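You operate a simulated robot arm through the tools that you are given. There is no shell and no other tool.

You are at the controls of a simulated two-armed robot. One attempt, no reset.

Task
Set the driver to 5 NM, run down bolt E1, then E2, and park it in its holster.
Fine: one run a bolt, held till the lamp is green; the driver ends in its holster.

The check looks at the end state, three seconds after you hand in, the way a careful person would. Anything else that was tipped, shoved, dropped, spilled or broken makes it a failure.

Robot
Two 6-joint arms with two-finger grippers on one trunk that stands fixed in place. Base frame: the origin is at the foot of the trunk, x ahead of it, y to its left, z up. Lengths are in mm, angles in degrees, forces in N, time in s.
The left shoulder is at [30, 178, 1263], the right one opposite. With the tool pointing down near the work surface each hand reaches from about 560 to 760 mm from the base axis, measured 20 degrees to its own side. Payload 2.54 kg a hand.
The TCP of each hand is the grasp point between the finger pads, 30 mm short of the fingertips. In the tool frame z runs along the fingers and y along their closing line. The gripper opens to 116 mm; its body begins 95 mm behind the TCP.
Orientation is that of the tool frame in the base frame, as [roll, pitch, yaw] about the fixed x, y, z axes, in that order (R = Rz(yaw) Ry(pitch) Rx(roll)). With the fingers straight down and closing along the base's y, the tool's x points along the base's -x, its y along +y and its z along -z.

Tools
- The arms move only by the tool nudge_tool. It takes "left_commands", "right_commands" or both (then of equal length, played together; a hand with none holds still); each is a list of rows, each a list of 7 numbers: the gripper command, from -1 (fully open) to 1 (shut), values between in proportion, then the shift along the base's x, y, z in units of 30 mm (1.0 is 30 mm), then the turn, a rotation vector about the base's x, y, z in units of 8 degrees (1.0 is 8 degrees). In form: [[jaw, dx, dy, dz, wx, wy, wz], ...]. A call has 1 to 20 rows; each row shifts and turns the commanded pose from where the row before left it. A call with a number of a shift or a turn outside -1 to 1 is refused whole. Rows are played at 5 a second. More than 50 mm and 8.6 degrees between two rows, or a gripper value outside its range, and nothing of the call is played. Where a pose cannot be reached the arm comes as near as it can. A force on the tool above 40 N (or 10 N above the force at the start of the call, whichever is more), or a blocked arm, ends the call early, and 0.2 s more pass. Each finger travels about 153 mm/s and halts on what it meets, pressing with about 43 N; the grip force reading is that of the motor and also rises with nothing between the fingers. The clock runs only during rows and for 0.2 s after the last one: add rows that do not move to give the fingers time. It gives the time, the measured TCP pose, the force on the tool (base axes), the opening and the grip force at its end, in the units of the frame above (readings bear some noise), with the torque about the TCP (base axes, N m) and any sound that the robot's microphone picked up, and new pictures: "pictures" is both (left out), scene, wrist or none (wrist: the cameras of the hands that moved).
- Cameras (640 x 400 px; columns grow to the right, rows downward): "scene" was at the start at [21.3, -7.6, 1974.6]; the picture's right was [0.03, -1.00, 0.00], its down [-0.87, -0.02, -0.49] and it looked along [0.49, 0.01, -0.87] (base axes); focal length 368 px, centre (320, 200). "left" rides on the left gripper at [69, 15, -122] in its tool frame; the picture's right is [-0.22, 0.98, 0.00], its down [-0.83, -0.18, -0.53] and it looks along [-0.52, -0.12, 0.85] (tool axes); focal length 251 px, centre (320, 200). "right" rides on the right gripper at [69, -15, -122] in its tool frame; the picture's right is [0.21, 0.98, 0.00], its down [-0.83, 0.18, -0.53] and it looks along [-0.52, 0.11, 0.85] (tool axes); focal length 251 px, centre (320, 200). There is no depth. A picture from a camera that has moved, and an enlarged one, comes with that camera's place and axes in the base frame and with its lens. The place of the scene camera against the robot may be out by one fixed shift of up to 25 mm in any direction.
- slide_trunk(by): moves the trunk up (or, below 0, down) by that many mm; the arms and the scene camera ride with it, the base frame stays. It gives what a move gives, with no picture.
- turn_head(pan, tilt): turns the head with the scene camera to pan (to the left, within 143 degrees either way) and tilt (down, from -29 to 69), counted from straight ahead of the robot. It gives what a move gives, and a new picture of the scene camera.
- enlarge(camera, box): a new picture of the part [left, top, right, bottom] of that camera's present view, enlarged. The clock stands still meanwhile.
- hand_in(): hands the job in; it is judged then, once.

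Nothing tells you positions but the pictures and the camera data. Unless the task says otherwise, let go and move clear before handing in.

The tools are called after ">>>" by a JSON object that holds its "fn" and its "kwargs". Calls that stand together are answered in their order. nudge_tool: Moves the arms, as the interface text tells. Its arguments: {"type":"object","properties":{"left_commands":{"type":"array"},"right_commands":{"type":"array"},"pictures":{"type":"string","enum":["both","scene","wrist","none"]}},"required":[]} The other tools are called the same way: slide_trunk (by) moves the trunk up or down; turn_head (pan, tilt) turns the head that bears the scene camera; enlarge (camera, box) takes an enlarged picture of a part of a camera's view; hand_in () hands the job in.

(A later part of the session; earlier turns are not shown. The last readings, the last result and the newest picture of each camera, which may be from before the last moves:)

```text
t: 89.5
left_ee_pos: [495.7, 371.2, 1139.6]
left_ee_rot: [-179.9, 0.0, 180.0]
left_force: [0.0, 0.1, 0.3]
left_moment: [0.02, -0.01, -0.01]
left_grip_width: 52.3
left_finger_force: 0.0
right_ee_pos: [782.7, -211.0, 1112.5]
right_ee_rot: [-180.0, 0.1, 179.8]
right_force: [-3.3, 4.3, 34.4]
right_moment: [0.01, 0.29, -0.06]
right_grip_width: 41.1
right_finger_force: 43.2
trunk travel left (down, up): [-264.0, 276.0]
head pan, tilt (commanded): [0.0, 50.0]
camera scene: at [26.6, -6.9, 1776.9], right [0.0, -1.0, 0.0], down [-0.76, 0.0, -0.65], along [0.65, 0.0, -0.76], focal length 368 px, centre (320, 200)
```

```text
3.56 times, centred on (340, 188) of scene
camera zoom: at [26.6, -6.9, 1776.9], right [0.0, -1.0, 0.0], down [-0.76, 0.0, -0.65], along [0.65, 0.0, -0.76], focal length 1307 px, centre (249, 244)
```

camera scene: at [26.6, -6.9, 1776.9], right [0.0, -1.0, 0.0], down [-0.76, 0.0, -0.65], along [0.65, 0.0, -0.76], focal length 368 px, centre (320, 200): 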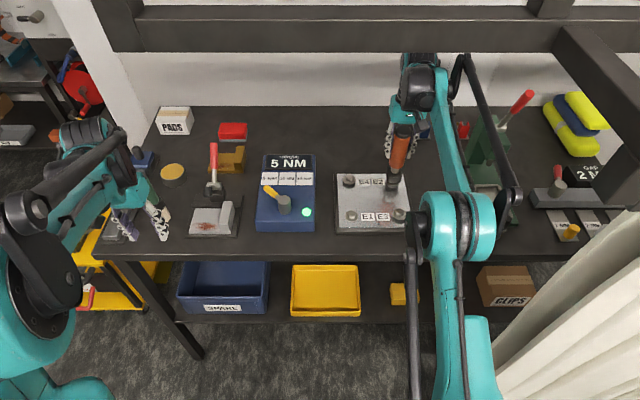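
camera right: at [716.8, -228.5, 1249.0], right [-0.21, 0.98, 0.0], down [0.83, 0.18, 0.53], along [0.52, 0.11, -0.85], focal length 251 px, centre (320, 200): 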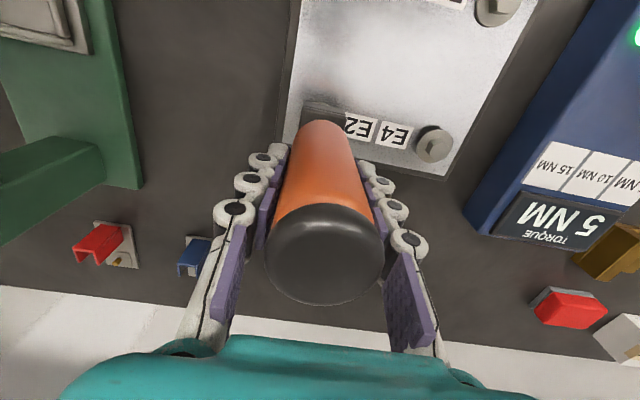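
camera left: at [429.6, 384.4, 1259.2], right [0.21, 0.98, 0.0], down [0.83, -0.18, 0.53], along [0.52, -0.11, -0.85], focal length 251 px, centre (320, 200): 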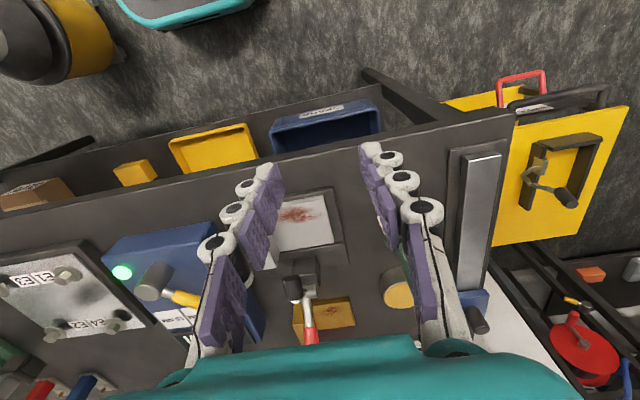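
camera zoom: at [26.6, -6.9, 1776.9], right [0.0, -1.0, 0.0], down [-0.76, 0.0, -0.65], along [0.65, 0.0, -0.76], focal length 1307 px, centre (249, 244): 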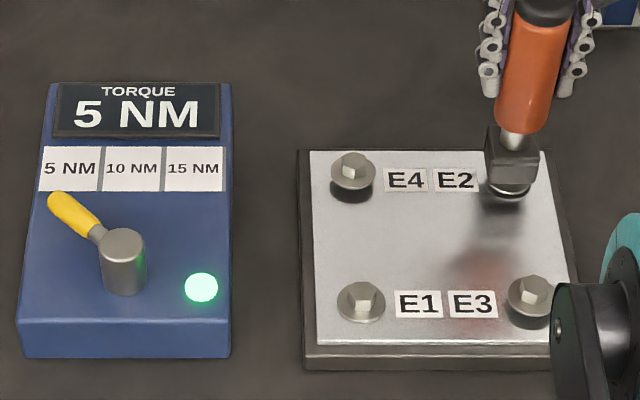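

The load has climbed to about 40 N at z 1112, and the pressure sits on the right-hand wall of the socket. The driver is jammed on the head's edge because it is still about 3 mm too far left, so I'll ease off and look before shifting.

>>> {"fn": "nudge_tool", "kwargs": {"right_commands": [[1, 0, 0, 0.2, 0, 0, 0], [1, 0, 0, 0.2, 0, 0, 0], [1, 0, 0, 0, 0, 0, 0]], "pictures": "both"}}

>>> {"fn": "enlarge", "kwargs": {"camera": "scene", "box": [360, 150, 430, 225]}}

>>> {"fn": "enlarge", "kwargs": {"camera": "right", "box": [270, 70, 400, 160]}}

```text
t: 90.3
left_ee_pos: [500.2, 368.8, 1137.6]
left_ee_rot: [180.0, -0.1, 179.9]
left_force: [-0.4, 0.2, 0.4]
left_moment: [0.03, 0.03, 0.0]
left_grip_width: 51.9
left_finger_force: 0.1
right_ee_pos: [787.4, -213.2, 1119.6]
right_ee_rot: [179.9, -0.1, 179.9]
right_force: [0.3, -0.5, -6.5]
right_moment: [0.01, 0.01, 0.0]
right_grip_width: 41.0
right_finger_force: 43.1
trunk travel left (down, up): [-264.0, 276.0]
head pan, tilt (commanded): [0.0, 50.0]
camera scene: at [34.4, -10.0, 1776.5], right [0.0, -1.0, 0.0], down [-0.77, 0.0, -0.64], along [0.64, 0.0, -0.77], focal length 368 px, centre (320, 200)
camera right: at [718.7, -228.2, 1240.6], right [-0.21, 0.98, 0.0], down [0.83, 0.18, 0.53], along [0.52, 0.11, -0.85], focal length 251 px, centre (320, 200)
```

scene: 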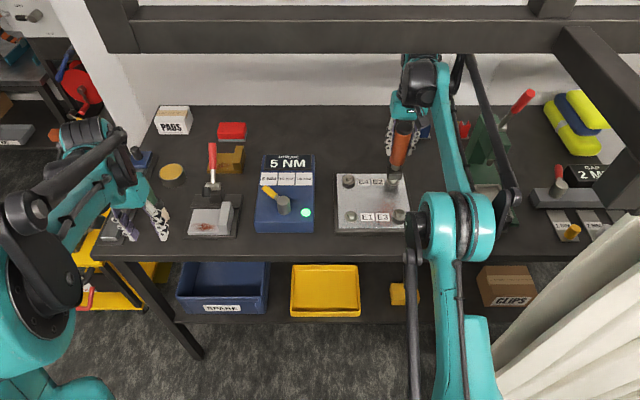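
right: 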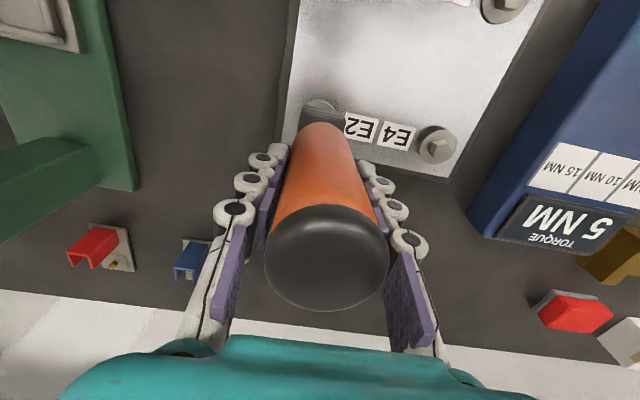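

```text
5.33 times, centred on (395, 188) of scene
camera zoom: at [34.4, -10.0, 1776.5], right [0.0, -1.0, 0.0], down [-0.77, 0.0, -0.64], along [0.64, 0.0, -0.77], focal length 1960 px, centre (-80, 267)
```

zoom: 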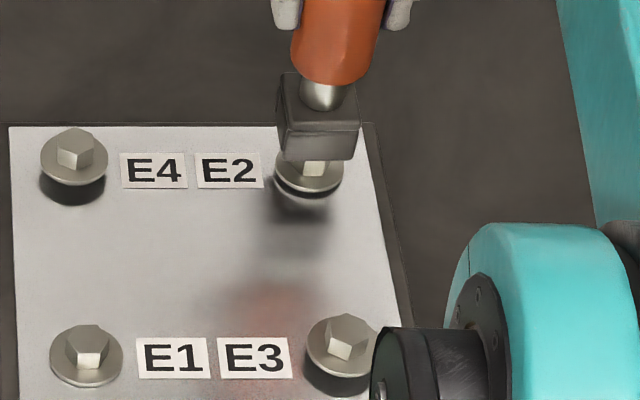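

```text
4.44 times, centred on (335, 115) of right
camera zoom: at [718.7, -228.2, 1240.6], right [-0.21, 0.98, 0.0], down [0.83, 0.18, 0.53], along [0.52, 0.11, -0.85], focal length 1118 px, centre (253, 578)
```

zoom: 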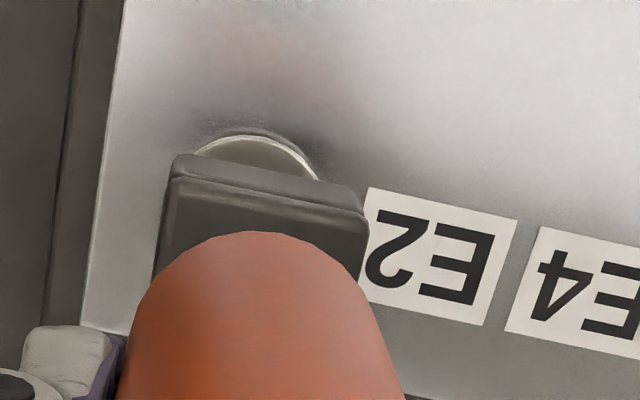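

E2's bolt has gone part of the way down, but I drove faster than it turns, so the load rose and the handle slipped a few millimetres up in my grip. I'll trim 1.5 mm back, return onto the head and follow at about half the speed so contact stays light.

>>> {"fn": "nudge_tool", "kwargs": {"right_commands": [[1, -0.05, 0, 0, 0, 0, 0], [1, 0, 0, -0.12, 0, 0, 0], [1, 0, 0, -0.1, 0, 0, 0], [1, 0, 0, -0.04, 0, 0, 0], [1, 0, 0, -0.02, 0, 0, 0], [1, 0, 0, -0.02, 0, 0, 0], [1, 0, 0, 0, 0, 0, 0]], "pictures": "scene"}}

>>> {"fn": "enlarge", "kwargs": {"camera": "scene", "box": [250, 140, 430, 235]}}

```text
t: 91.9
left_ee_pos: [499.8, 369.7, 1138.0]
left_ee_rot: [-180.0, -0.1, -180.0]
left_force: [0.5, -0.1, 0.4]
left_moment: [-0.01, 0.01, 0.04]
left_grip_width: 52.2
left_finger_force: 0.2
right_ee_pos: [785.1, -213.3, 1109.6]
right_ee_rot: [179.9, -0.1, 179.9]
right_force: [-0.5, 0.2, -5.4]
right_moment: [-0.01, -0.01, -0.01]
right_grip_width: 40.8
right_finger_force: 42.9
trunk travel left (down, up): [-264.0, 276.0]
head pan, tilt (commanded): [0.0, 50.0]
camera scene: at [33.1, -9.5, 1776.7], right [0.0, -1.0, 0.0], down [-0.77, 0.0, -0.64], along [0.64, 0.0, -0.77], focal length 368 px, centre (320, 200)
```

scene: 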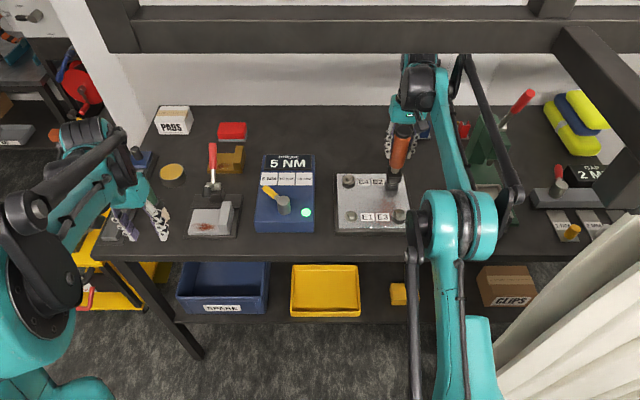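

```text
3.56 times, centred on (340, 188) of scene
camera zoom: at [33.1, -9.5, 1776.7], right [0.0, -1.0, 0.0], down [-0.77, 0.0, -0.64], along [0.64, 0.0, -0.77], focal length 1307 px, centre (249, 244)
```

zoom: 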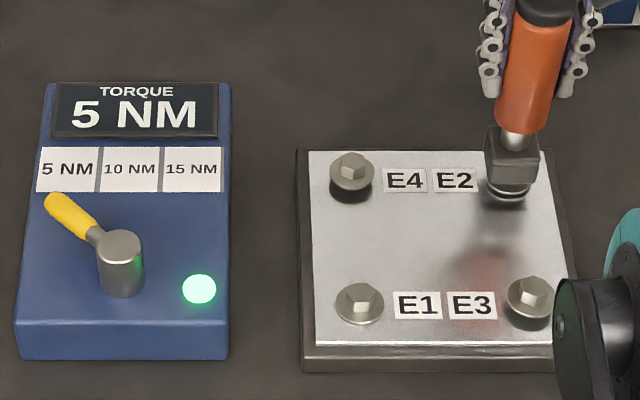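

No contact yet at z 1110, so the head is just below. I'll keep going down at 3 mm per second.

>>> {"fn": "nudge_tool", "kwargs": {"right_commands": [[1, 0, 0, -0.02, 0, 0, 0], [1, 0, 0, -0.02, 0, 0, 0], [1, 0, 0, -0.02, 0, 0, 0], [1, 0, 0, -0.02, 0, 0, 0], [1, 0, 0, -0.02, 0, 0, 0], [1, 0, 0, -0.02, 0, 0, 0], [1, 0, 0, -0.02, 0, 0, 0], [1, 0, 0, -0.02, 0, 0, 0]], "pictures": "scene"}}

>>> {"fn": "enlarge", "kwargs": {"camera": "scene", "box": [250, 140, 430, 235]}}

```text
t: 93.7
left_ee_pos: [499.9, 368.5, 1137.2]
left_ee_rot: [180.0, -0.1, 179.9]
left_force: [0.4, -0.3, 0.7]
left_moment: [0.0, -0.02, 0.05]
left_grip_width: 52.1
left_finger_force: 0.0
right_ee_pos: [784.0, -212.7, 1106.2]
right_ee_rot: [180.0, -0.2, 179.9]
right_force: [0.2, 0.3, -6.0]
right_moment: [-0.01, -0.05, 0.02]
right_grip_width: 41.0
right_finger_force: 42.9
trunk travel left (down, up): [-264.0, 276.0]
head pan, tilt (commanded): [0.0, 50.0]
camera scene: at [33.1, -9.5, 1776.7], right [0.0, -1.0, 0.0], down [-0.77, 0.0, -0.64], along [0.64, 0.0, -0.77], focal length 368 px, centre (320, 200)
```

scene: 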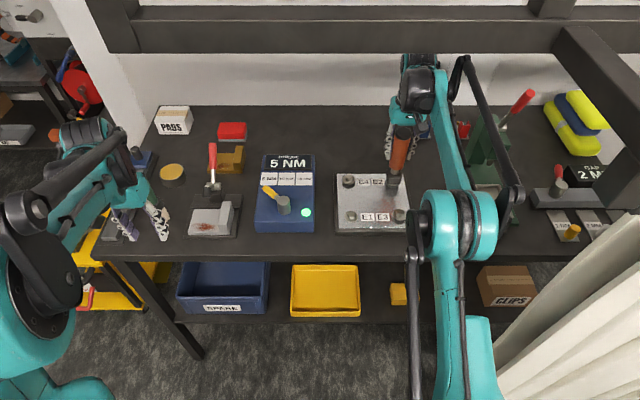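

```text
3.56 times, centred on (340, 188) of scene
camera zoom: at [33.1, -9.5, 1776.7], right [0.0, -1.0, 0.0], down [-0.77, 0.0, -0.64], along [0.64, 0.0, -0.77], focal length 1307 px, centre (249, 244)
```

zoom: 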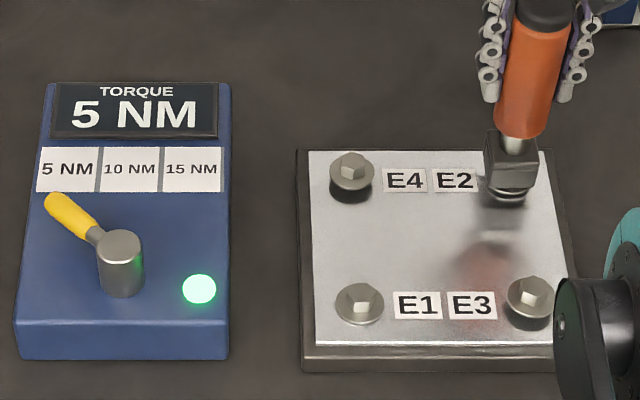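

Still free at z 1106. I'll continue down slowly.

>>> {"fn": "nudge_tool", "kwargs": {"right_commands": [[1, 0, 0, -0.02, 0, 0, 0], [1, 0, 0, -0.02, 0, 0, 0], [1, 0, 0, -0.02, 0, 0, 0], [1, 0, 0, -0.02, 0, 0, 0], [1, 0, 0, -0.02, 0, 0, 0], [1, 0, 0, -0.02, 0, 0, 0], [1, 0, 0, -0.02, 0, 0, 0], [1, 0, 0, -0.02, 0, 0, 0]], "pictures": "scene"}}

>>> {"fn": "enlarge", "kwargs": {"camera": "scene", "box": [360, 150, 430, 225]}}

>>> {"fn": "enlarge", "kwargs": {"camera": "right", "box": [270, 70, 400, 160]}}

```text
t: 95.5
left_ee_pos: [499.7, 368.1, 1138.3]
left_ee_rot: [-180.0, -0.1, -179.9]
left_force: [-0.2, -0.1, 0.6]
left_moment: [0.01, 0.02, -0.04]
left_grip_width: 52.0
left_finger_force: 0.1
right_ee_pos: [784.3, -214.0, 1102.5]
right_ee_rot: [179.9, -0.2, 180.0]
right_force: [0.4, -0.8, -5.6]
right_moment: [0.02, -0.04, 0.03]
right_grip_width: 40.9
right_finger_force: 43.4
trunk travel left (down, up): [-264.0, 276.0]
head pan, tilt (commanded): [0.0, 50.0]
camera scene: at [33.1, -9.5, 1776.7], right [0.0, -1.0, 0.0], down [-0.77, 0.0, -0.64], along [0.64, 0.0, -0.77], focal length 368 px, centre (320, 200)
```

scene: 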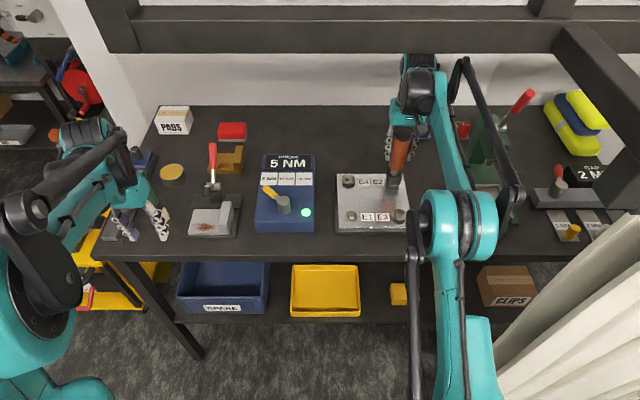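

```text
5.33 times, centred on (395, 188) of scene
camera zoom: at [33.1, -9.5, 1776.7], right [0.0, -1.0, 0.0], down [-0.77, 0.0, -0.64], along [0.64, 0.0, -0.77], focal length 1960 px, centre (-80, 267)
```

zoom: 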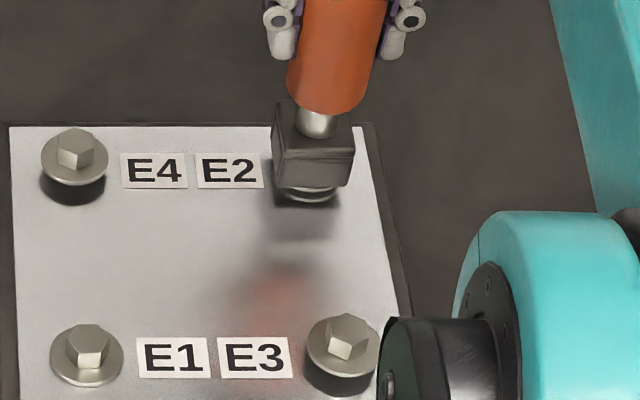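

```text
4.44 times, centred on (335, 115) of right
camera zoom: at [715.6, -228.0, 1222.8], right [-0.21, 0.98, 0.0], down [0.83, 0.18, 0.53], along [0.52, 0.11, -0.85], focal length 1118 px, centre (253, 578)
```

zoom: 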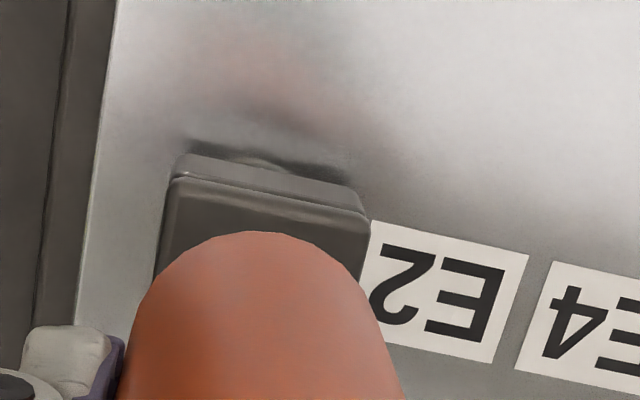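

The socket is close over E2's flange and still unloaded, and E1 seated about 7 mm lower than this. I'll continue slowly down to the seat.

>>> {"fn": "nudge_tool", "kwargs": {"right_commands": [[1, 0, 0, -0.02, 0, 0, 0], [1, 0, 0, -0.02, 0, 0, 0], [1, 0, 0, -0.02, 0, 0, 0], [1, 0, 0, -0.02, 0, 0, 0], [1, 0, 0, -0.02, 0, 0, 0], [1, 0, 0, -0.02, 0, 0, 0], [1, 0, 0, 0, 0, 0, 0]], "pictures": "scene"}}

>>> {"fn": "enlarge", "kwargs": {"camera": "scene", "box": [250, 140, 430, 235]}}

```text
t: 97.1
left_ee_pos: [498.5, 368.7, 1138.8]
left_ee_rot: [-180.0, 0.0, 179.9]
left_force: [0.0, -0.4, -0.6]
left_moment: [-0.02, -0.01, -0.01]
left_grip_width: 52.3
left_finger_force: 0.0
right_ee_pos: [783.4, -212.7, 1097.6]
right_ee_rot: [179.8, -0.2, 179.9]
right_force: [1.5, 0.5, -1.4]
right_moment: [-0.02, -0.08, -0.01]
right_grip_width: 40.7
right_finger_force: 43.6
trunk travel left (down, up): [-264.0, 276.0]
head pan, tilt (commanded): [0.0, 50.0]
camera scene: at [32.8, -9.4, 1776.7], right [0.0, -1.0, 0.0], down [-0.77, 0.0, -0.64], along [0.64, 0.0, -0.77], focal length 368 px, centre (320, 200)
```

scene: 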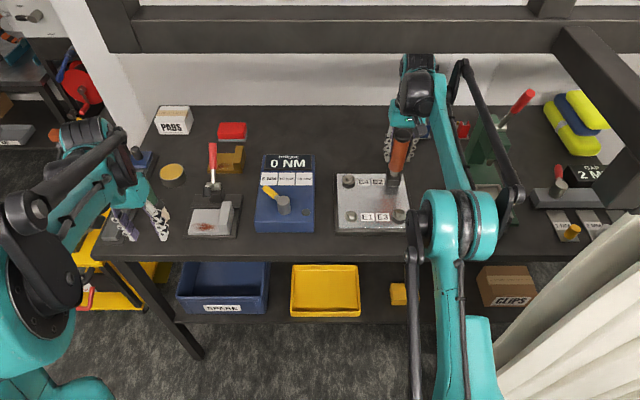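

```text
3.56 times, centred on (340, 188) of scene
camera zoom: at [32.8, -9.4, 1776.7], right [0.0, -1.0, 0.0], down [-0.77, 0.0, -0.64], along [0.64, 0.0, -0.77], focal length 1307 px, centre (249, 244)
```

zoom: 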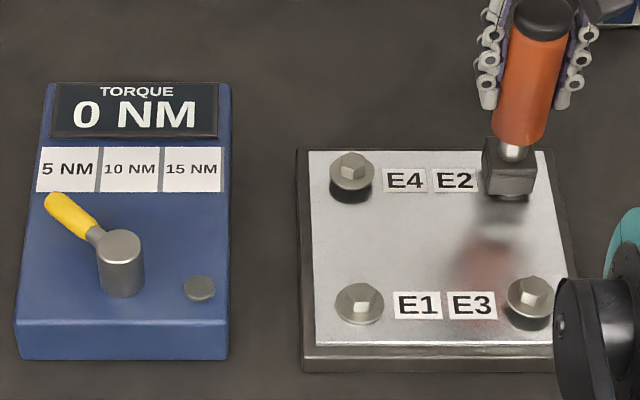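

The display has reset to 0 NM and the lamp is off, so E2's run has just begun with the socket seated. I'll keep pressing gently and hold until it turns green.

>>> {"fn": "nudge_tool", "kwargs": {"right_commands": [[1, 0, 0, -0.02, 0, 0, 0], [1, 0, 0, -0.02, 0, 0, 0], [1, 0, 0, -0.02, 0, 0, 0], [1, 0, 0, -0.02, 0, 0, 0], [1, 0, 0, 0, 0, 0, 0], [1, 0, 0, 0, 0, 0, 0]], "pictures": "scene"}}

>>> {"fn": "enlarge", "kwargs": {"camera": "scene", "box": [250, 140, 430, 235]}}

```text
t: 98.5
left_ee_pos: [497.6, 368.7, 1137.8]
left_ee_rot: [-179.9, 0.0, -180.0]
left_force: [0.2, 0.1, -0.6]
left_moment: [-0.04, 0.01, -0.02]
left_grip_width: 52.1
left_finger_force: 0.1
right_ee_pos: [782.9, -212.0, 1097.5]
right_ee_rot: [-180.0, 0.1, 179.9]
right_force: [10.6, -1.8, 30.4]
right_moment: [-0.19, -0.75, -0.02]
right_grip_width: 40.7
right_finger_force: 43.4
trunk travel left (down, up): [-264.0, 276.0]
head pan, tilt (commanded): [0.0, 50.0]
camera scene: at [29.7, -8.4, 1776.9], right [0.0, -1.0, 0.0], down [-0.77, 0.0, -0.64], along [0.64, 0.0, -0.77], focal length 368 px, centre (320, 200)
```

scene: 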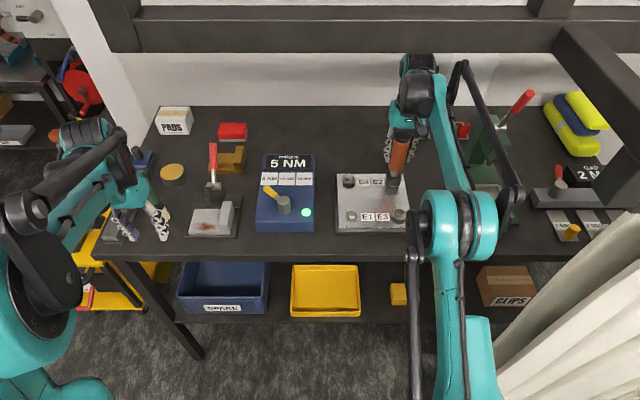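

```text
3.56 times, centred on (340, 188) of scene
camera zoom: at [29.7, -8.4, 1776.9], right [0.0, -1.0, 0.0], down [-0.77, 0.0, -0.64], along [0.64, 0.0, -0.77], focal length 1307 px, centre (249, 244)
```

zoom: 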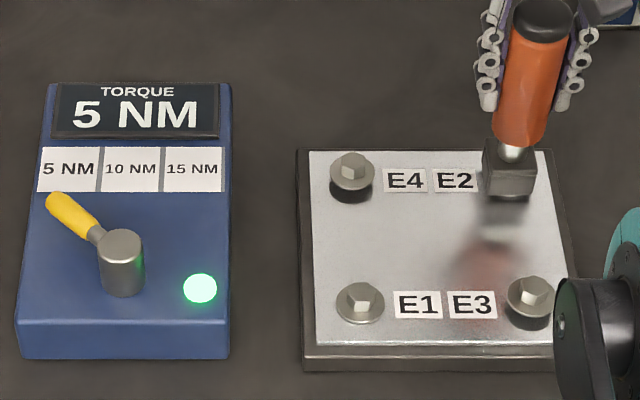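

E2 is done: the display shows 5 NM and the lamp is green. I'll lift straight up off the bolt.

>>> {"fn": "nudge_tool", "kwargs": {"right_commands": [[1, 0, 0, 0.15, 0, 0, 0], [1, 0, 0, 0.3, 0, 0, 0], [1, 0, 0, 0.5, 0, 0, 0], [1, 0, 0, 0.6, 0, 0, 0], [1, 0, 0, 0, 0, 0, 0]], "pictures": "both"}}

>>> {"fn": "enlarge", "kwargs": {"camera": "scene", "box": [250, 120, 430, 235]}}

>>> {"fn": "enlarge", "kwargs": {"camera": "right", "box": [200, 40, 440, 260]}}

```text
t: 99.7
left_ee_pos: [499.9, 368.8, 1137.5]
left_ee_rot: [179.9, 0.0, -180.0]
left_force: [0.1, 0.5, 0.0]
left_moment: [-0.02, -0.02, 0.01]
left_grip_width: 52.1
left_finger_force: 0.2
right_ee_pos: [784.6, -214.0, 1142.4]
right_ee_rot: [180.0, -0.1, 179.8]
right_force: [-0.4, 0.2, -5.2]
right_moment: [0.01, -0.01, 0.01]
right_grip_width: 40.8
right_finger_force: 42.8
trunk travel left (down, up): [-264.0, 276.0]
head pan, tilt (commanded): [0.0, 50.0]
camera scene: at [33.3, -9.5, 1776.6], right [0.0, -1.0, 0.0], down [-0.77, 0.0, -0.64], along [0.64, 0.0, -0.77], focal length 368 px, centre (320, 200)
camera right: at [716.4, -228.5, 1263.7], right [-0.21, 0.98, 0.0], down [0.83, 0.18, 0.53], along [0.52, 0.11, -0.85], focal length 251 px, centre (320, 200)
```

scene: 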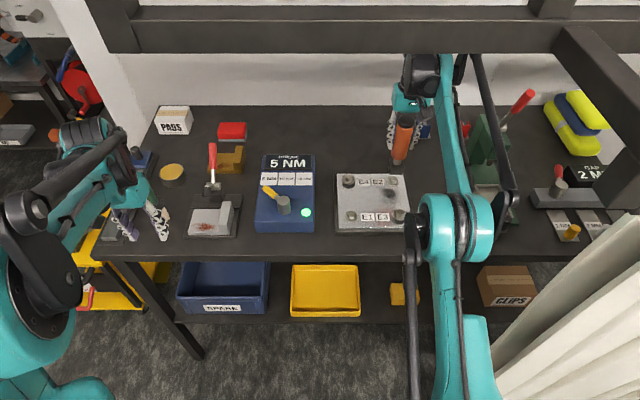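
right: 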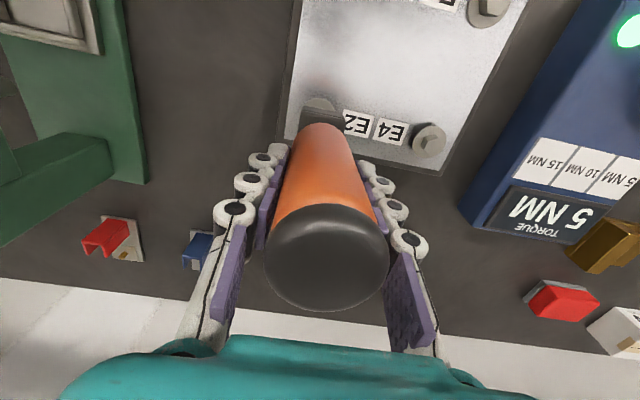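

```text
3.48 times, centred on (340, 178) of scene
camera zoom: at [33.3, -9.5, 1776.6], right [0.0, -1.0, 0.0], down [-0.77, 0.0, -0.64], along [0.64, 0.0, -0.77], focal length 1278 px, centre (250, 278)
```

zoom: 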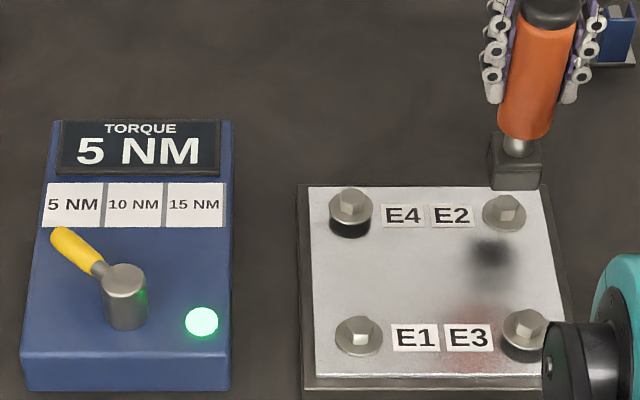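

```text
1.82 times, centred on (320, 150) of right
camera zoom: at [716.4, -228.5, 1263.7], right [-0.21, 0.98, 0.0], down [0.83, 0.18, 0.53], along [0.52, 0.11, -0.85], focal length 457 px, centre (320, 291)
```

zoom: 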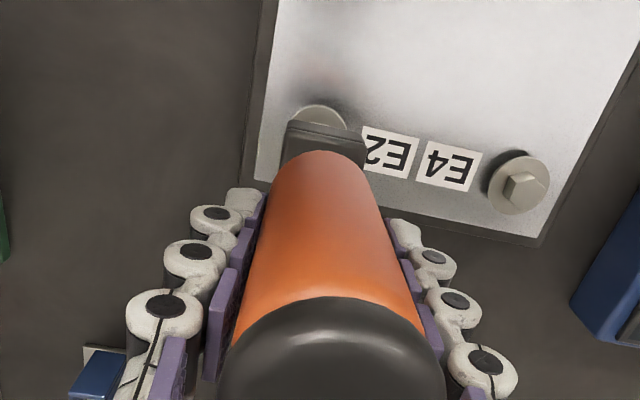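

E2 is flush with the plate like E1, and E3 and E4 are untouched. Now I'll reverse my path: draw back a little, then lower the trunk in steps while holding the hands at working height.

>>> {"fn": "nudge_tool", "kwargs": {"right_commands": [[1, -0.3, 0.35, 0.4, 0, 0, 0], [1, -0.35, 0.4, 0.4, 0, 0, 0], [1, -0.35, 0.4, 0, 0, 0, 0], [1, 0, 0, 0, 0, 0, 0]], "pictures": "none"}}

>>> {"fn": "slide_trunk", "kwargs": {"by": -35}}

>>> {"fn": "nudge_tool", "kwargs": {"left_commands": [[0.1, 0, 0, 0.6, 0, 0, 0], [0.1, 0, 0, 0.6, 0, 0, 0], [0.1, 0, 0, 0, 0, 0, 0]], "right_commands": [[1, -0.5, 0.4, 0.6, 0, 0, 0], [1, -0.5, 0.4, 0.6, 0, 0, 0], [1, 0, 0, 0, 0, 0, 0]], "pictures": "scene"}}

```text
t: 100.7
left_ee_pos: [500.6, 368.2, 1138.0]
left_ee_rot: [-180.0, 0.0, -180.0]
left_force: [0.9, 0.3, 0.7]
left_moment: [0.02, 0.04, -0.02]
left_grip_width: 52.2
left_finger_force: 0.0
right_ee_pos: [754.4, -177.8, 1166.7]
right_ee_rot: [179.9, -0.1, 179.9]
right_force: [0.7, 0.5, -6.5]
right_moment: [0.0, -0.03, 0.0]
right_grip_width: 40.8
right_finger_force: 43.2
trunk travel left (down, up): [-264.0, 276.0]
head pan, tilt (commanded): [0.0, 50.0]
```

```text
t: 101.5
left_ee_pos: [498.8, 367.9, 1103.2]
left_ee_rot: [179.9, -0.1, -179.9]
left_force: [-0.4, 0.6, 0.1]
left_moment: [0.0, -0.01, 0.0]
left_grip_width: 52.3
left_finger_force: 0.0
right_ee_pos: [753.7, -177.7, 1132.3]
right_ee_rot: [179.9, -0.1, 179.9]
right_force: [-0.3, 0.6, -4.7]
right_moment: [-0.06, -0.04, 0.02]
right_grip_width: 40.7
right_finger_force: 43.4
trunk travel left (down, up): [-229.0, 311.0]
head pan, tilt (commanded): [0.0, 50.0]
```

```text
t: 102.3
left_ee_pos: [502.0, 368.8, 1138.4]
left_ee_rot: [179.9, -0.2, -180.0]
left_force: [-0.4, 0.9, 0.4]
left_moment: [-0.01, 0.02, 0.0]
left_grip_width: 52.4
left_finger_force: 0.1
right_ee_pos: [723.8, -153.3, 1166.9]
right_ee_rot: [179.8, 0.0, 179.9]
right_force: [1.0, 0.3, -5.7]
right_moment: [0.01, 0.0, 0.0]
right_grip_width: 41.0
right_finger_force: 43.2
trunk travel left (down, up): [-229.0, 311.0]
head pan, tilt (commanded): [0.0, 50.0]
camera scene: at [34.1, -9.6, 1741.6], right [0.0, -1.0, 0.0], down [-0.77, 0.0, -0.64], along [0.64, 0.0, -0.77], focal length 368 px, centre (320, 200)
```

scene: 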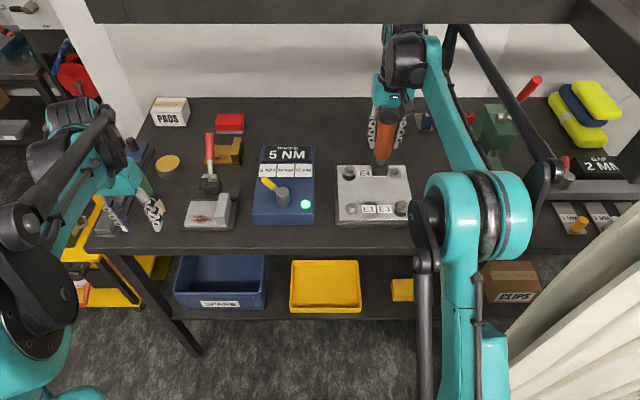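

The retreat is going smoothly, with no unexpected forces. I'll do the next two trunk steps the same way.

>>> {"fn": "slide_trunk", "kwargs": {"by": -50}}

>>> {"fn": "nudge_tool", "kwargs": {"left_commands": [[0.1, 0, 0, 0.8, 0, 0, 0], [0.1, 0, 0, 0.8, 0, 0, 0], [0.1, 0, 0, 0, 0, 0, 0]], "right_commands": [[1, -0.4, 0.3, 0.83, 0, 0, 0], [1, -0.4, 0.3, 0.83, 0, 0, 0], [1, 0, 0, 0, 0, 0, 0]], "pictures": "none"}}

>>> {"fn": "slide_trunk", "kwargs": {"by": -50}}

>>> {"fn": "nudge_tool", "kwargs": {"left_commands": [[0.1, 0, 0, 0.8, 0, 0, 0], [0.1, 0, 0, 0.8, 0, 0, 0], [0.1, 0, 0, 0, 0, 0, 0]], "right_commands": [[1, 0, 0, 0.83, 0, 0, 0], [1, 0, 0, 0.93, 0, 0, 0], [1, 0, 0, 0, 0, 0, 0]], "pictures": "both"}}

```text
t: 103.2
left_ee_pos: [499.2, 369.1, 1088.6]
left_ee_rot: [180.0, -0.1, -180.0]
left_force: [-0.1, 0.9, 0.3]
left_moment: [0.02, -0.03, -0.01]
left_grip_width: 52.2
left_finger_force: 0.1
right_ee_pos: [722.5, -154.7, 1117.4]
right_ee_rot: [180.0, -0.1, 179.9]
right_force: [0.7, -0.6, -5.8]
right_moment: [-0.01, -0.04, 0.02]
right_grip_width: 40.9
right_finger_force: 43.2
trunk travel left (down, up): [-179.0, 361.0]
head pan, tilt (commanded): [0.0, 50.0]
```

```text
t: 104.0
left_ee_pos: [500.8, 368.1, 1136.2]
left_ee_rot: [179.9, -0.1, 180.0]
left_force: [-0.8, -0.1, 0.3]
left_moment: [0.02, 0.0, 0.02]
left_grip_width: 52.2
left_finger_force: 0.0
right_ee_pos: [699.5, -135.6, 1168.5]
right_ee_rot: [179.8, -0.1, 179.8]
right_force: [-0.3, -0.9, -5.4]
right_moment: [0.02, 0.03, -0.01]
right_grip_width: 40.9
right_finger_force: 43.0
trunk travel left (down, up): [-179.0, 361.0]
head pan, tilt (commanded): [0.0, 50.0]
```

```text
t: 105.0
left_ee_pos: [500.3, 369.1, 1086.6]
left_ee_rot: [180.0, -0.1, -179.9]
left_force: [0.4, -0.2, 0.2]
left_moment: [0.0, -0.04, -0.03]
left_grip_width: 52.1
left_finger_force: 0.1
right_ee_pos: [699.3, -136.0, 1117.0]
right_ee_rot: [179.9, -0.2, 179.8]
right_force: [-0.2, 0.8, -4.3]
right_moment: [0.0, 0.01, 0.01]
right_grip_width: 40.9
right_finger_force: 42.9
trunk travel left (down, up): [-129.0, 411.0]
head pan, tilt (commanded): [0.0, 50.0]
```

```text
t: 105.8
left_ee_pos: [500.7, 367.8, 1133.8]
left_ee_rot: [-180.0, -0.1, -180.0]
left_force: [0.0, 1.1, -0.7]
left_moment: [0.0, 0.02, 0.01]
left_grip_width: 52.3
left_finger_force: 0.1
right_ee_pos: [698.5, -135.1, 1169.8]
right_ee_rot: [179.9, -0.1, 179.8]
right_force: [0.5, 0.3, -5.0]
right_moment: [0.02, -0.04, 0.02]
right_grip_width: 40.8
right_finger_force: 42.4
trunk travel left (down, up): [-129.0, 411.0]
head pan, tilt (commanded): [0.0, 50.0]
camera scene: at [33.0, -9.4, 1641.6], right [0.0, -1.0, 0.0], down [-0.77, 0.0, -0.64], along [0.64, 0.0, -0.77], focal length 368 px, centre (320, 200)
camera right: at [630.0, -150.3, 1291.8], right [-0.21, 0.98, 0.0], down [0.83, 0.18, 0.53], along [0.52, 0.11, -0.85], focal length 251 px, centre (320, 200)
camera left: at [431.5, 382.9, 1254.9], right [0.21, 0.98, 0.0], down [0.83, -0.18, 0.53], along [0.52, -0.11, -0.85], focal length 251 px, centre (320, 200)
```

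scene: 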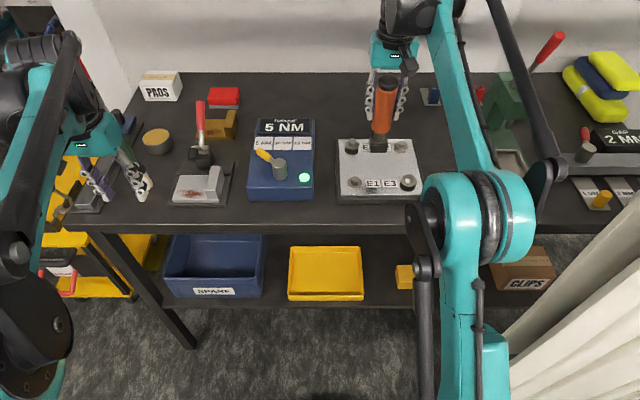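
right: 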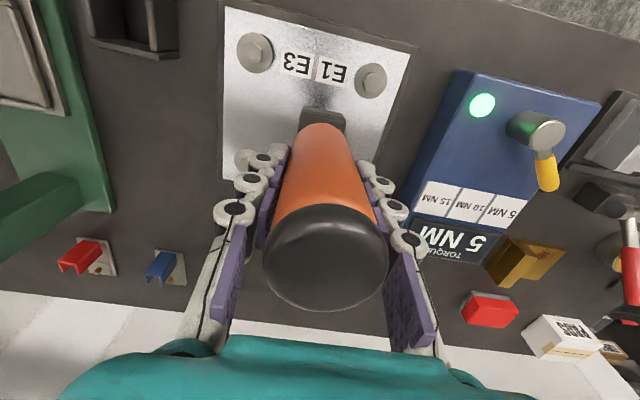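
left: 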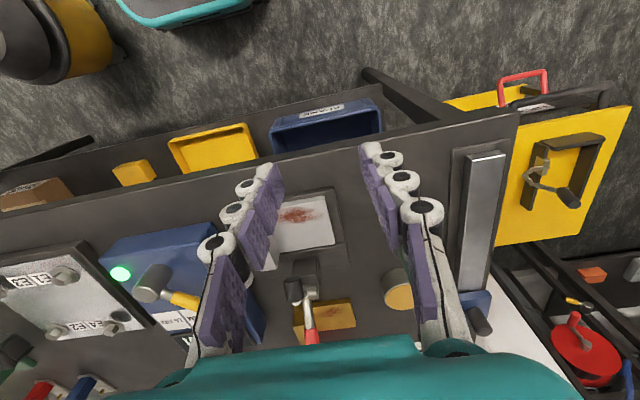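

The trunk is back at its lower height with everything clear. I'll carry the driver across to above the holster.

>>> {"fn": "nudge_tool", "kwargs": {"right_commands": [[1, -0.1, -0.5, 0, 0, 0, 0], [1, -0.2, -0.85, 0, 0, 0, 0], [1, -0.2, -0.85, 0, 0, 0, 0], [1, -0.2, -0.85, 0, 0, 0, 0], [1, -0.2, -0.85, 0, 0, 0, 0], [1, -0.2, -0.85, 0, 0, 0, 0], [1, -0.2, -0.85, 0, 0, 0, 0], [1, -0.2, -0.85, 0, 0, 0, 0], [1, 0, -0.35, 0, 0, 0, 0], [1, 0, 0, 0, 0, 0, 0], [1, 0, 0, 0, 0, 0, 0]], "pictures": "both"}}

>>> {"fn": "enlarge", "kwargs": {"camera": "scene", "box": [420, 80, 580, 210]}}

>>> {"fn": "enlarge", "kwargs": {"camera": "right", "box": [200, 40, 440, 260]}}

```text
t: 108.2
left_ee_pos: [501.7, 367.4, 1132.5]
left_ee_rot: [-179.9, -0.1, -180.0]
left_force: [-0.4, 0.7, -0.1]
left_moment: [0.01, 0.04, -0.02]
left_grip_width: 52.2
left_finger_force: 0.2
right_ee_pos: [653.3, -340.1, 1171.2]
right_ee_rot: [179.9, 0.0, 179.9]
right_force: [0.4, -0.5, -4.8]
right_moment: [0.0, -0.02, -0.01]
right_grip_width: 40.7
right_finger_force: 42.6
trunk travel left (down, up): [-129.0, 411.0]
head pan, tilt (commanded): [0.0, 50.0]
camera scene: at [33.0, -9.7, 1641.7], right [0.0, -1.0, 0.0], down [-0.77, 0.0, -0.64], along [0.64, 0.0, -0.77], focal length 368 px, centre (320, 200)
camera right: at [585.3, -354.7, 1292.1], right [-0.21, 0.98, 0.0], down [0.83, 0.18, 0.53], along [0.52, 0.12, -0.85], focal length 251 px, centre (320, 200)
```

scene: 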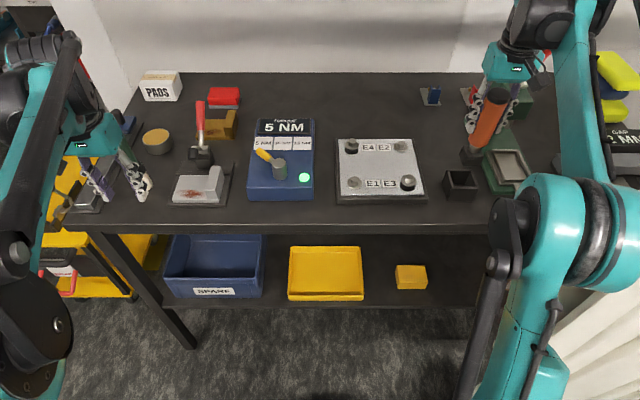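
right: 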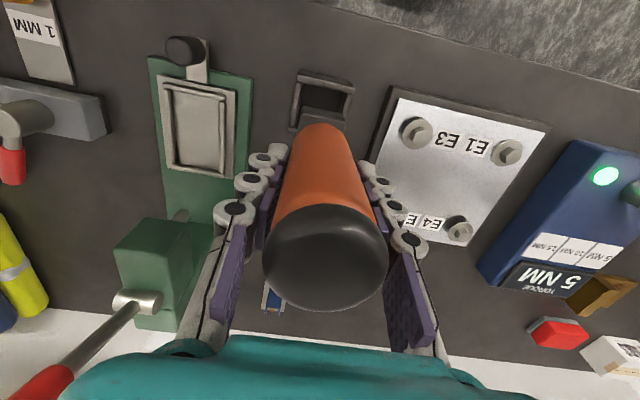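

```text
3.08 times, centred on (500, 145) of scene
camera zoom: at [33.0, -9.7, 1641.7], right [0.0, -1.0, 0.0], down [-0.77, 0.0, -0.64], along [0.64, 0.0, -0.77], focal length 1131 px, centre (-234, 369)
```

zoom: 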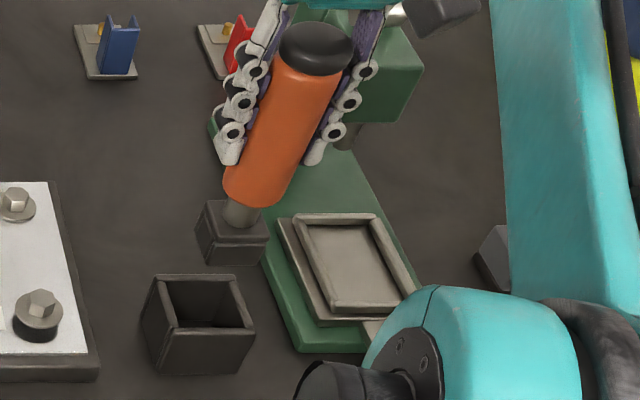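

```text
1.82 times, centred on (320, 150) of right
camera zoom: at [585.3, -354.7, 1292.1], right [-0.21, 0.98, 0.0], down [0.83, 0.18, 0.53], along [0.52, 0.12, -0.85], focal length 457 px, centre (320, 291)
```

zoom: 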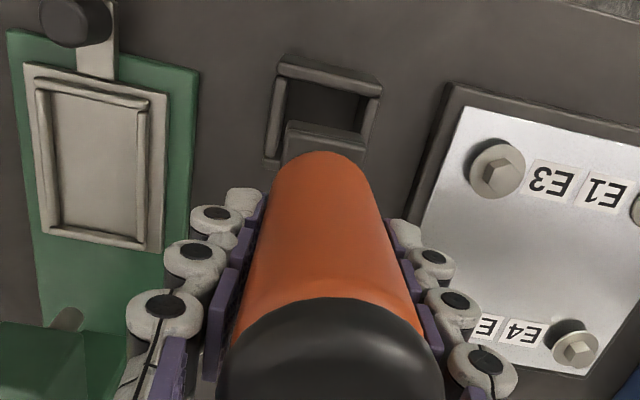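

The driver is above the holster, and I estimate it has tilted about 2° in my grip, with its block some 5 mm forward of where it was at pick-up. I'll zoom in on the holster and block to line up the insertion.

>>> {"fn": "enlarge", "kwargs": {"camera": "scene", "box": [430, 130, 510, 210]}}

>>> {"fn": "enlarge", "kwargs": {"camera": "right", "box": [270, 50, 380, 140]}}

```text
5.00 times, centred on (470, 170) of scene
camera zoom: at [33.0, -9.7, 1641.7], right [0.0, -1.0, 0.0], down [-0.77, 0.0, -0.64], along [0.64, 0.0, -0.77], focal length 1838 px, centre (-430, 350)
```

zoom: 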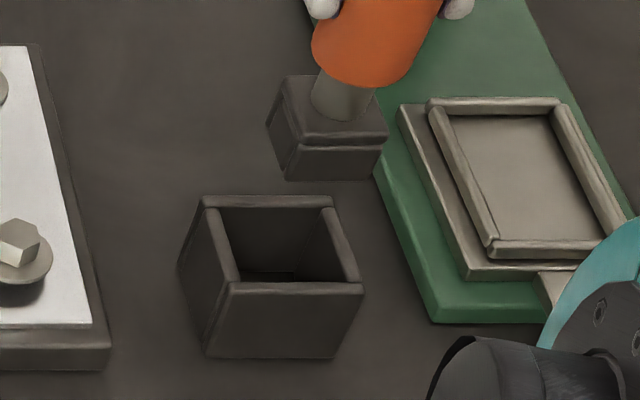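

```text
4.44 times, centred on (325, 95) of right
camera zoom: at [585.3, -354.7, 1292.1], right [-0.21, 0.98, 0.0], down [0.83, 0.18, 0.53], along [0.52, 0.12, -0.85], focal length 1118 px, centre (298, 667)
```

zoom: 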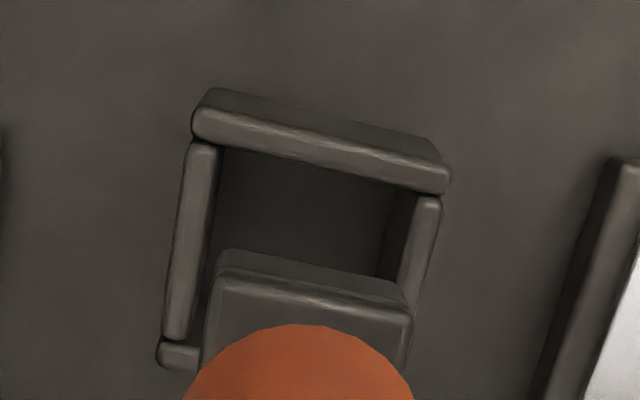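

In the wrist camera's frame the holster opening is centred at (651.7,-339.2), 50 mm square, and the 43 mm block is centred at about (660,-339), so it needs to come back about 8 mm. I'll shift, lower partway and check again.

>>> {"fn": "nudge_tool", "kwargs": {"right_commands": [[1, -0.133, 0, -0.2, 0, 0, 0], [1, -0.134, 0, -0.4, 0, 0, 0], [1, 0, 0, -0.4, 0, 0, 0], [1, 0, 0, 0, 0, 0, 0], [1, 0, 0, 0, 0, 0, 0]], "pictures": "both"}}

>>> {"fn": "enlarge", "kwargs": {"camera": "right", "box": [270, 50, 380, 140]}}

>>> {"fn": "enlarge", "kwargs": {"camera": "scene", "box": [430, 130, 510, 210]}}

```text
t: 109.3
left_ee_pos: [501.3, 367.9, 1133.8]
left_ee_rot: [-179.9, 0.0, 180.0]
left_force: [-0.2, 0.1, 1.1]
left_moment: [0.02, 0.0, -0.04]
left_grip_width: 52.1
left_finger_force: 0.1
right_ee_pos: [646.6, -340.0, 1142.2]
right_ee_rot: [179.9, -0.1, 179.9]
right_force: [0.5, -1.1, -5.9]
right_moment: [-0.02, 0.0, 0.02]
right_grip_width: 40.4
right_finger_force: 43.2
trunk travel left (down, up): [-129.0, 411.0]
head pan, tilt (commanded): [0.0, 50.0]
camera scene: at [33.0, -9.7, 1641.7], right [0.0, -1.0, 0.0], down [-0.77, 0.0, -0.64], along [0.64, 0.0, -0.77], focal length 368 px, centre (320, 200)
camera right: at [577.5, -354.8, 1262.3], right [-0.21, 0.98, 0.0], down [0.83, 0.18, 0.53], along [0.52, 0.12, -0.85], focal length 251 px, centre (320, 200)
```

scene: 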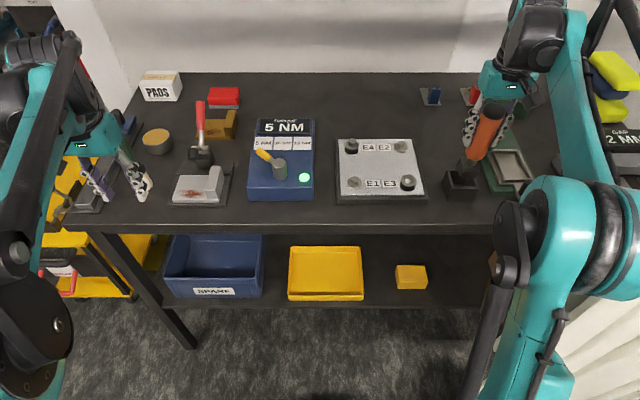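
right: 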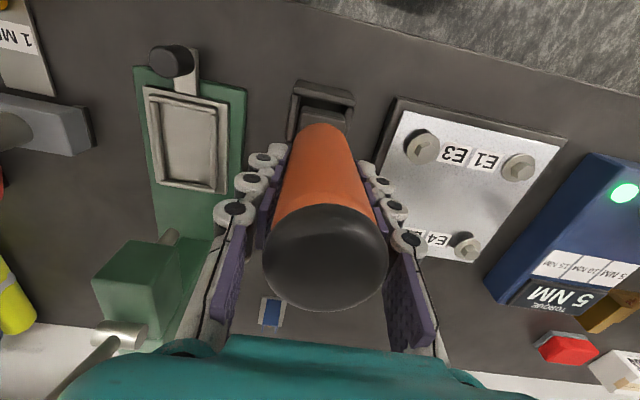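

```text
4.44 times, centred on (325, 95) of right
camera zoom: at [577.5, -354.8, 1262.3], right [-0.21, 0.98, 0.0], down [0.83, 0.18, 0.53], along [0.52, 0.12, -0.85], focal length 1118 px, centre (298, 667)
```

zoom: 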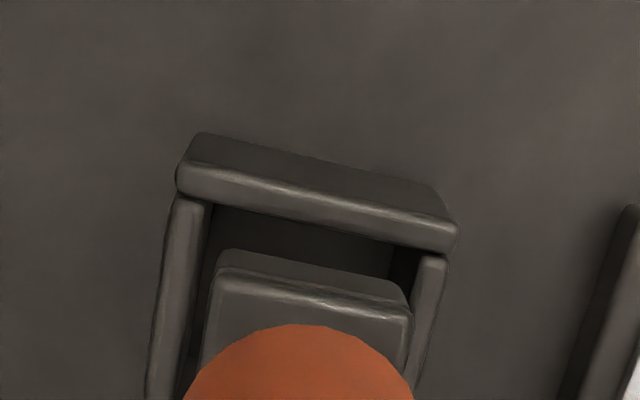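

```text
5.00 times, centred on (470, 170) of scene
camera zoom: at [33.0, -9.7, 1641.7], right [0.0, -1.0, 0.0], down [-0.77, 0.0, -0.64], along [0.64, 0.0, -0.77], focal length 1838 px, centre (-430, 350)
```

zoom: 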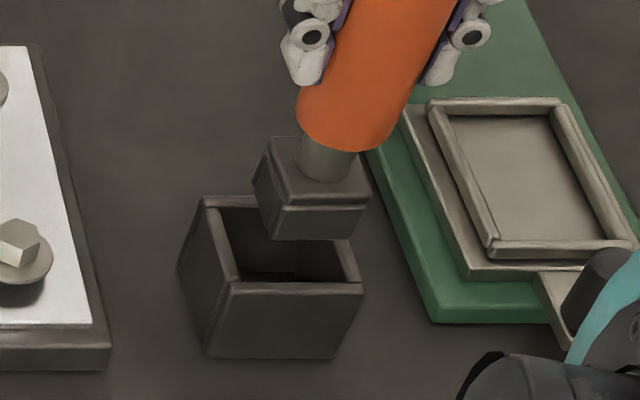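

The block now has 3–4 mm clearance on every side of the holster opening. I'll lower it to just inside the rim and check for any side force.

>>> {"fn": "nudge_tool", "kwargs": {"right_commands": [[1, 0, 0, -0.4, 0, 0, 0], [1, 0, 0, -0.4, 0, 0, 0], [1, 0, 0, -0.3, 0, 0, 0], [1, 0, 0, -0.2, 0, 0, 0], [1, 0, 0, 0, 0, 0, 0]], "pictures": "both"}}

>>> {"fn": "enlarge", "kwargs": {"camera": "right", "box": [270, 50, 380, 140]}}

>>> {"fn": "enlarge", "kwargs": {"camera": "scene", "box": [430, 130, 510, 210]}}

```text
t: 110.5
left_ee_pos: [501.6, 366.7, 1133.7]
left_ee_rot: [-180.0, -0.1, -179.9]
left_force: [-0.5, 0.2, 0.1]
left_moment: [-0.02, -0.01, -0.03]
left_grip_width: 52.1
left_finger_force: 0.1
right_ee_pos: [645.3, -339.9, 1102.0]
right_ee_rot: [179.9, -0.1, 179.9]
right_force: [0.8, -0.2, -5.8]
right_moment: [-0.01, -0.03, 0.01]
right_grip_width: 40.8
right_finger_force: 43.4
trunk travel left (down, up): [-129.0, 411.0]
head pan, tilt (commanded): [0.0, 50.0]
camera scene: at [32.8, -9.6, 1641.7], right [0.0, -1.0, 0.0], down [-0.77, 0.0, -0.64], along [0.64, 0.0, -0.77], focal length 368 px, centre (320, 200)
camera right: at [577.1, -354.9, 1223.1], right [-0.21, 0.98, 0.0], down [0.83, 0.18, 0.53], along [0.52, 0.12, -0.85], focal length 251 px, centre (320, 200)
```

scene: 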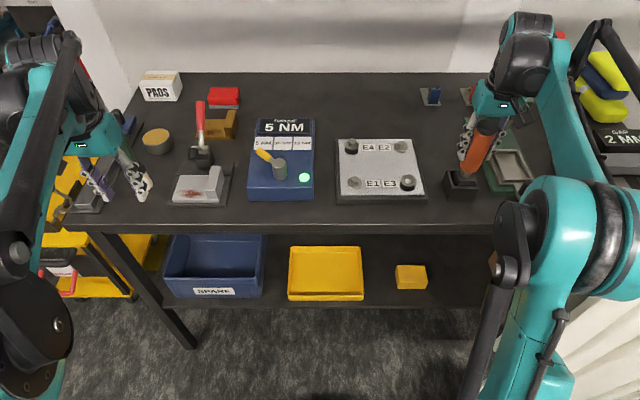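
right: 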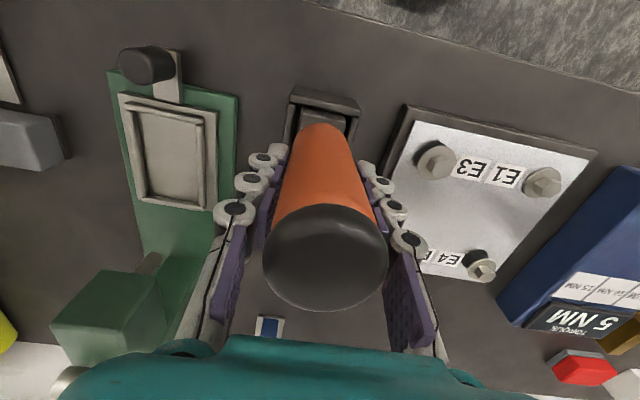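

```text
4.44 times, centred on (325, 95) of right
camera zoom: at [577.1, -354.9, 1223.1], right [-0.21, 0.98, 0.0], down [0.83, 0.18, 0.53], along [0.52, 0.12, -0.85], focal length 1118 px, centre (298, 667)
```

zoom: 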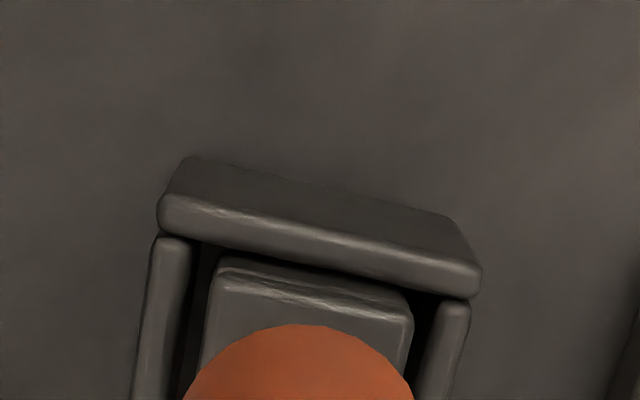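

```text
5.00 times, centred on (470, 170) of scene
camera zoom: at [32.8, -9.6, 1641.7], right [0.0, -1.0, 0.0], down [-0.77, 0.0, -0.64], along [0.64, 0.0, -0.77], focal length 1838 px, centre (-430, 350)
```

zoom: 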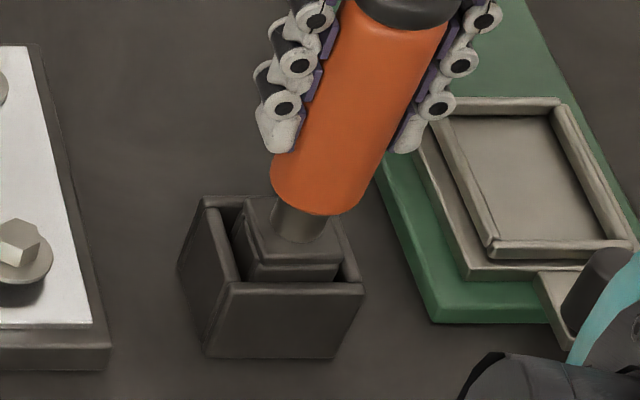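

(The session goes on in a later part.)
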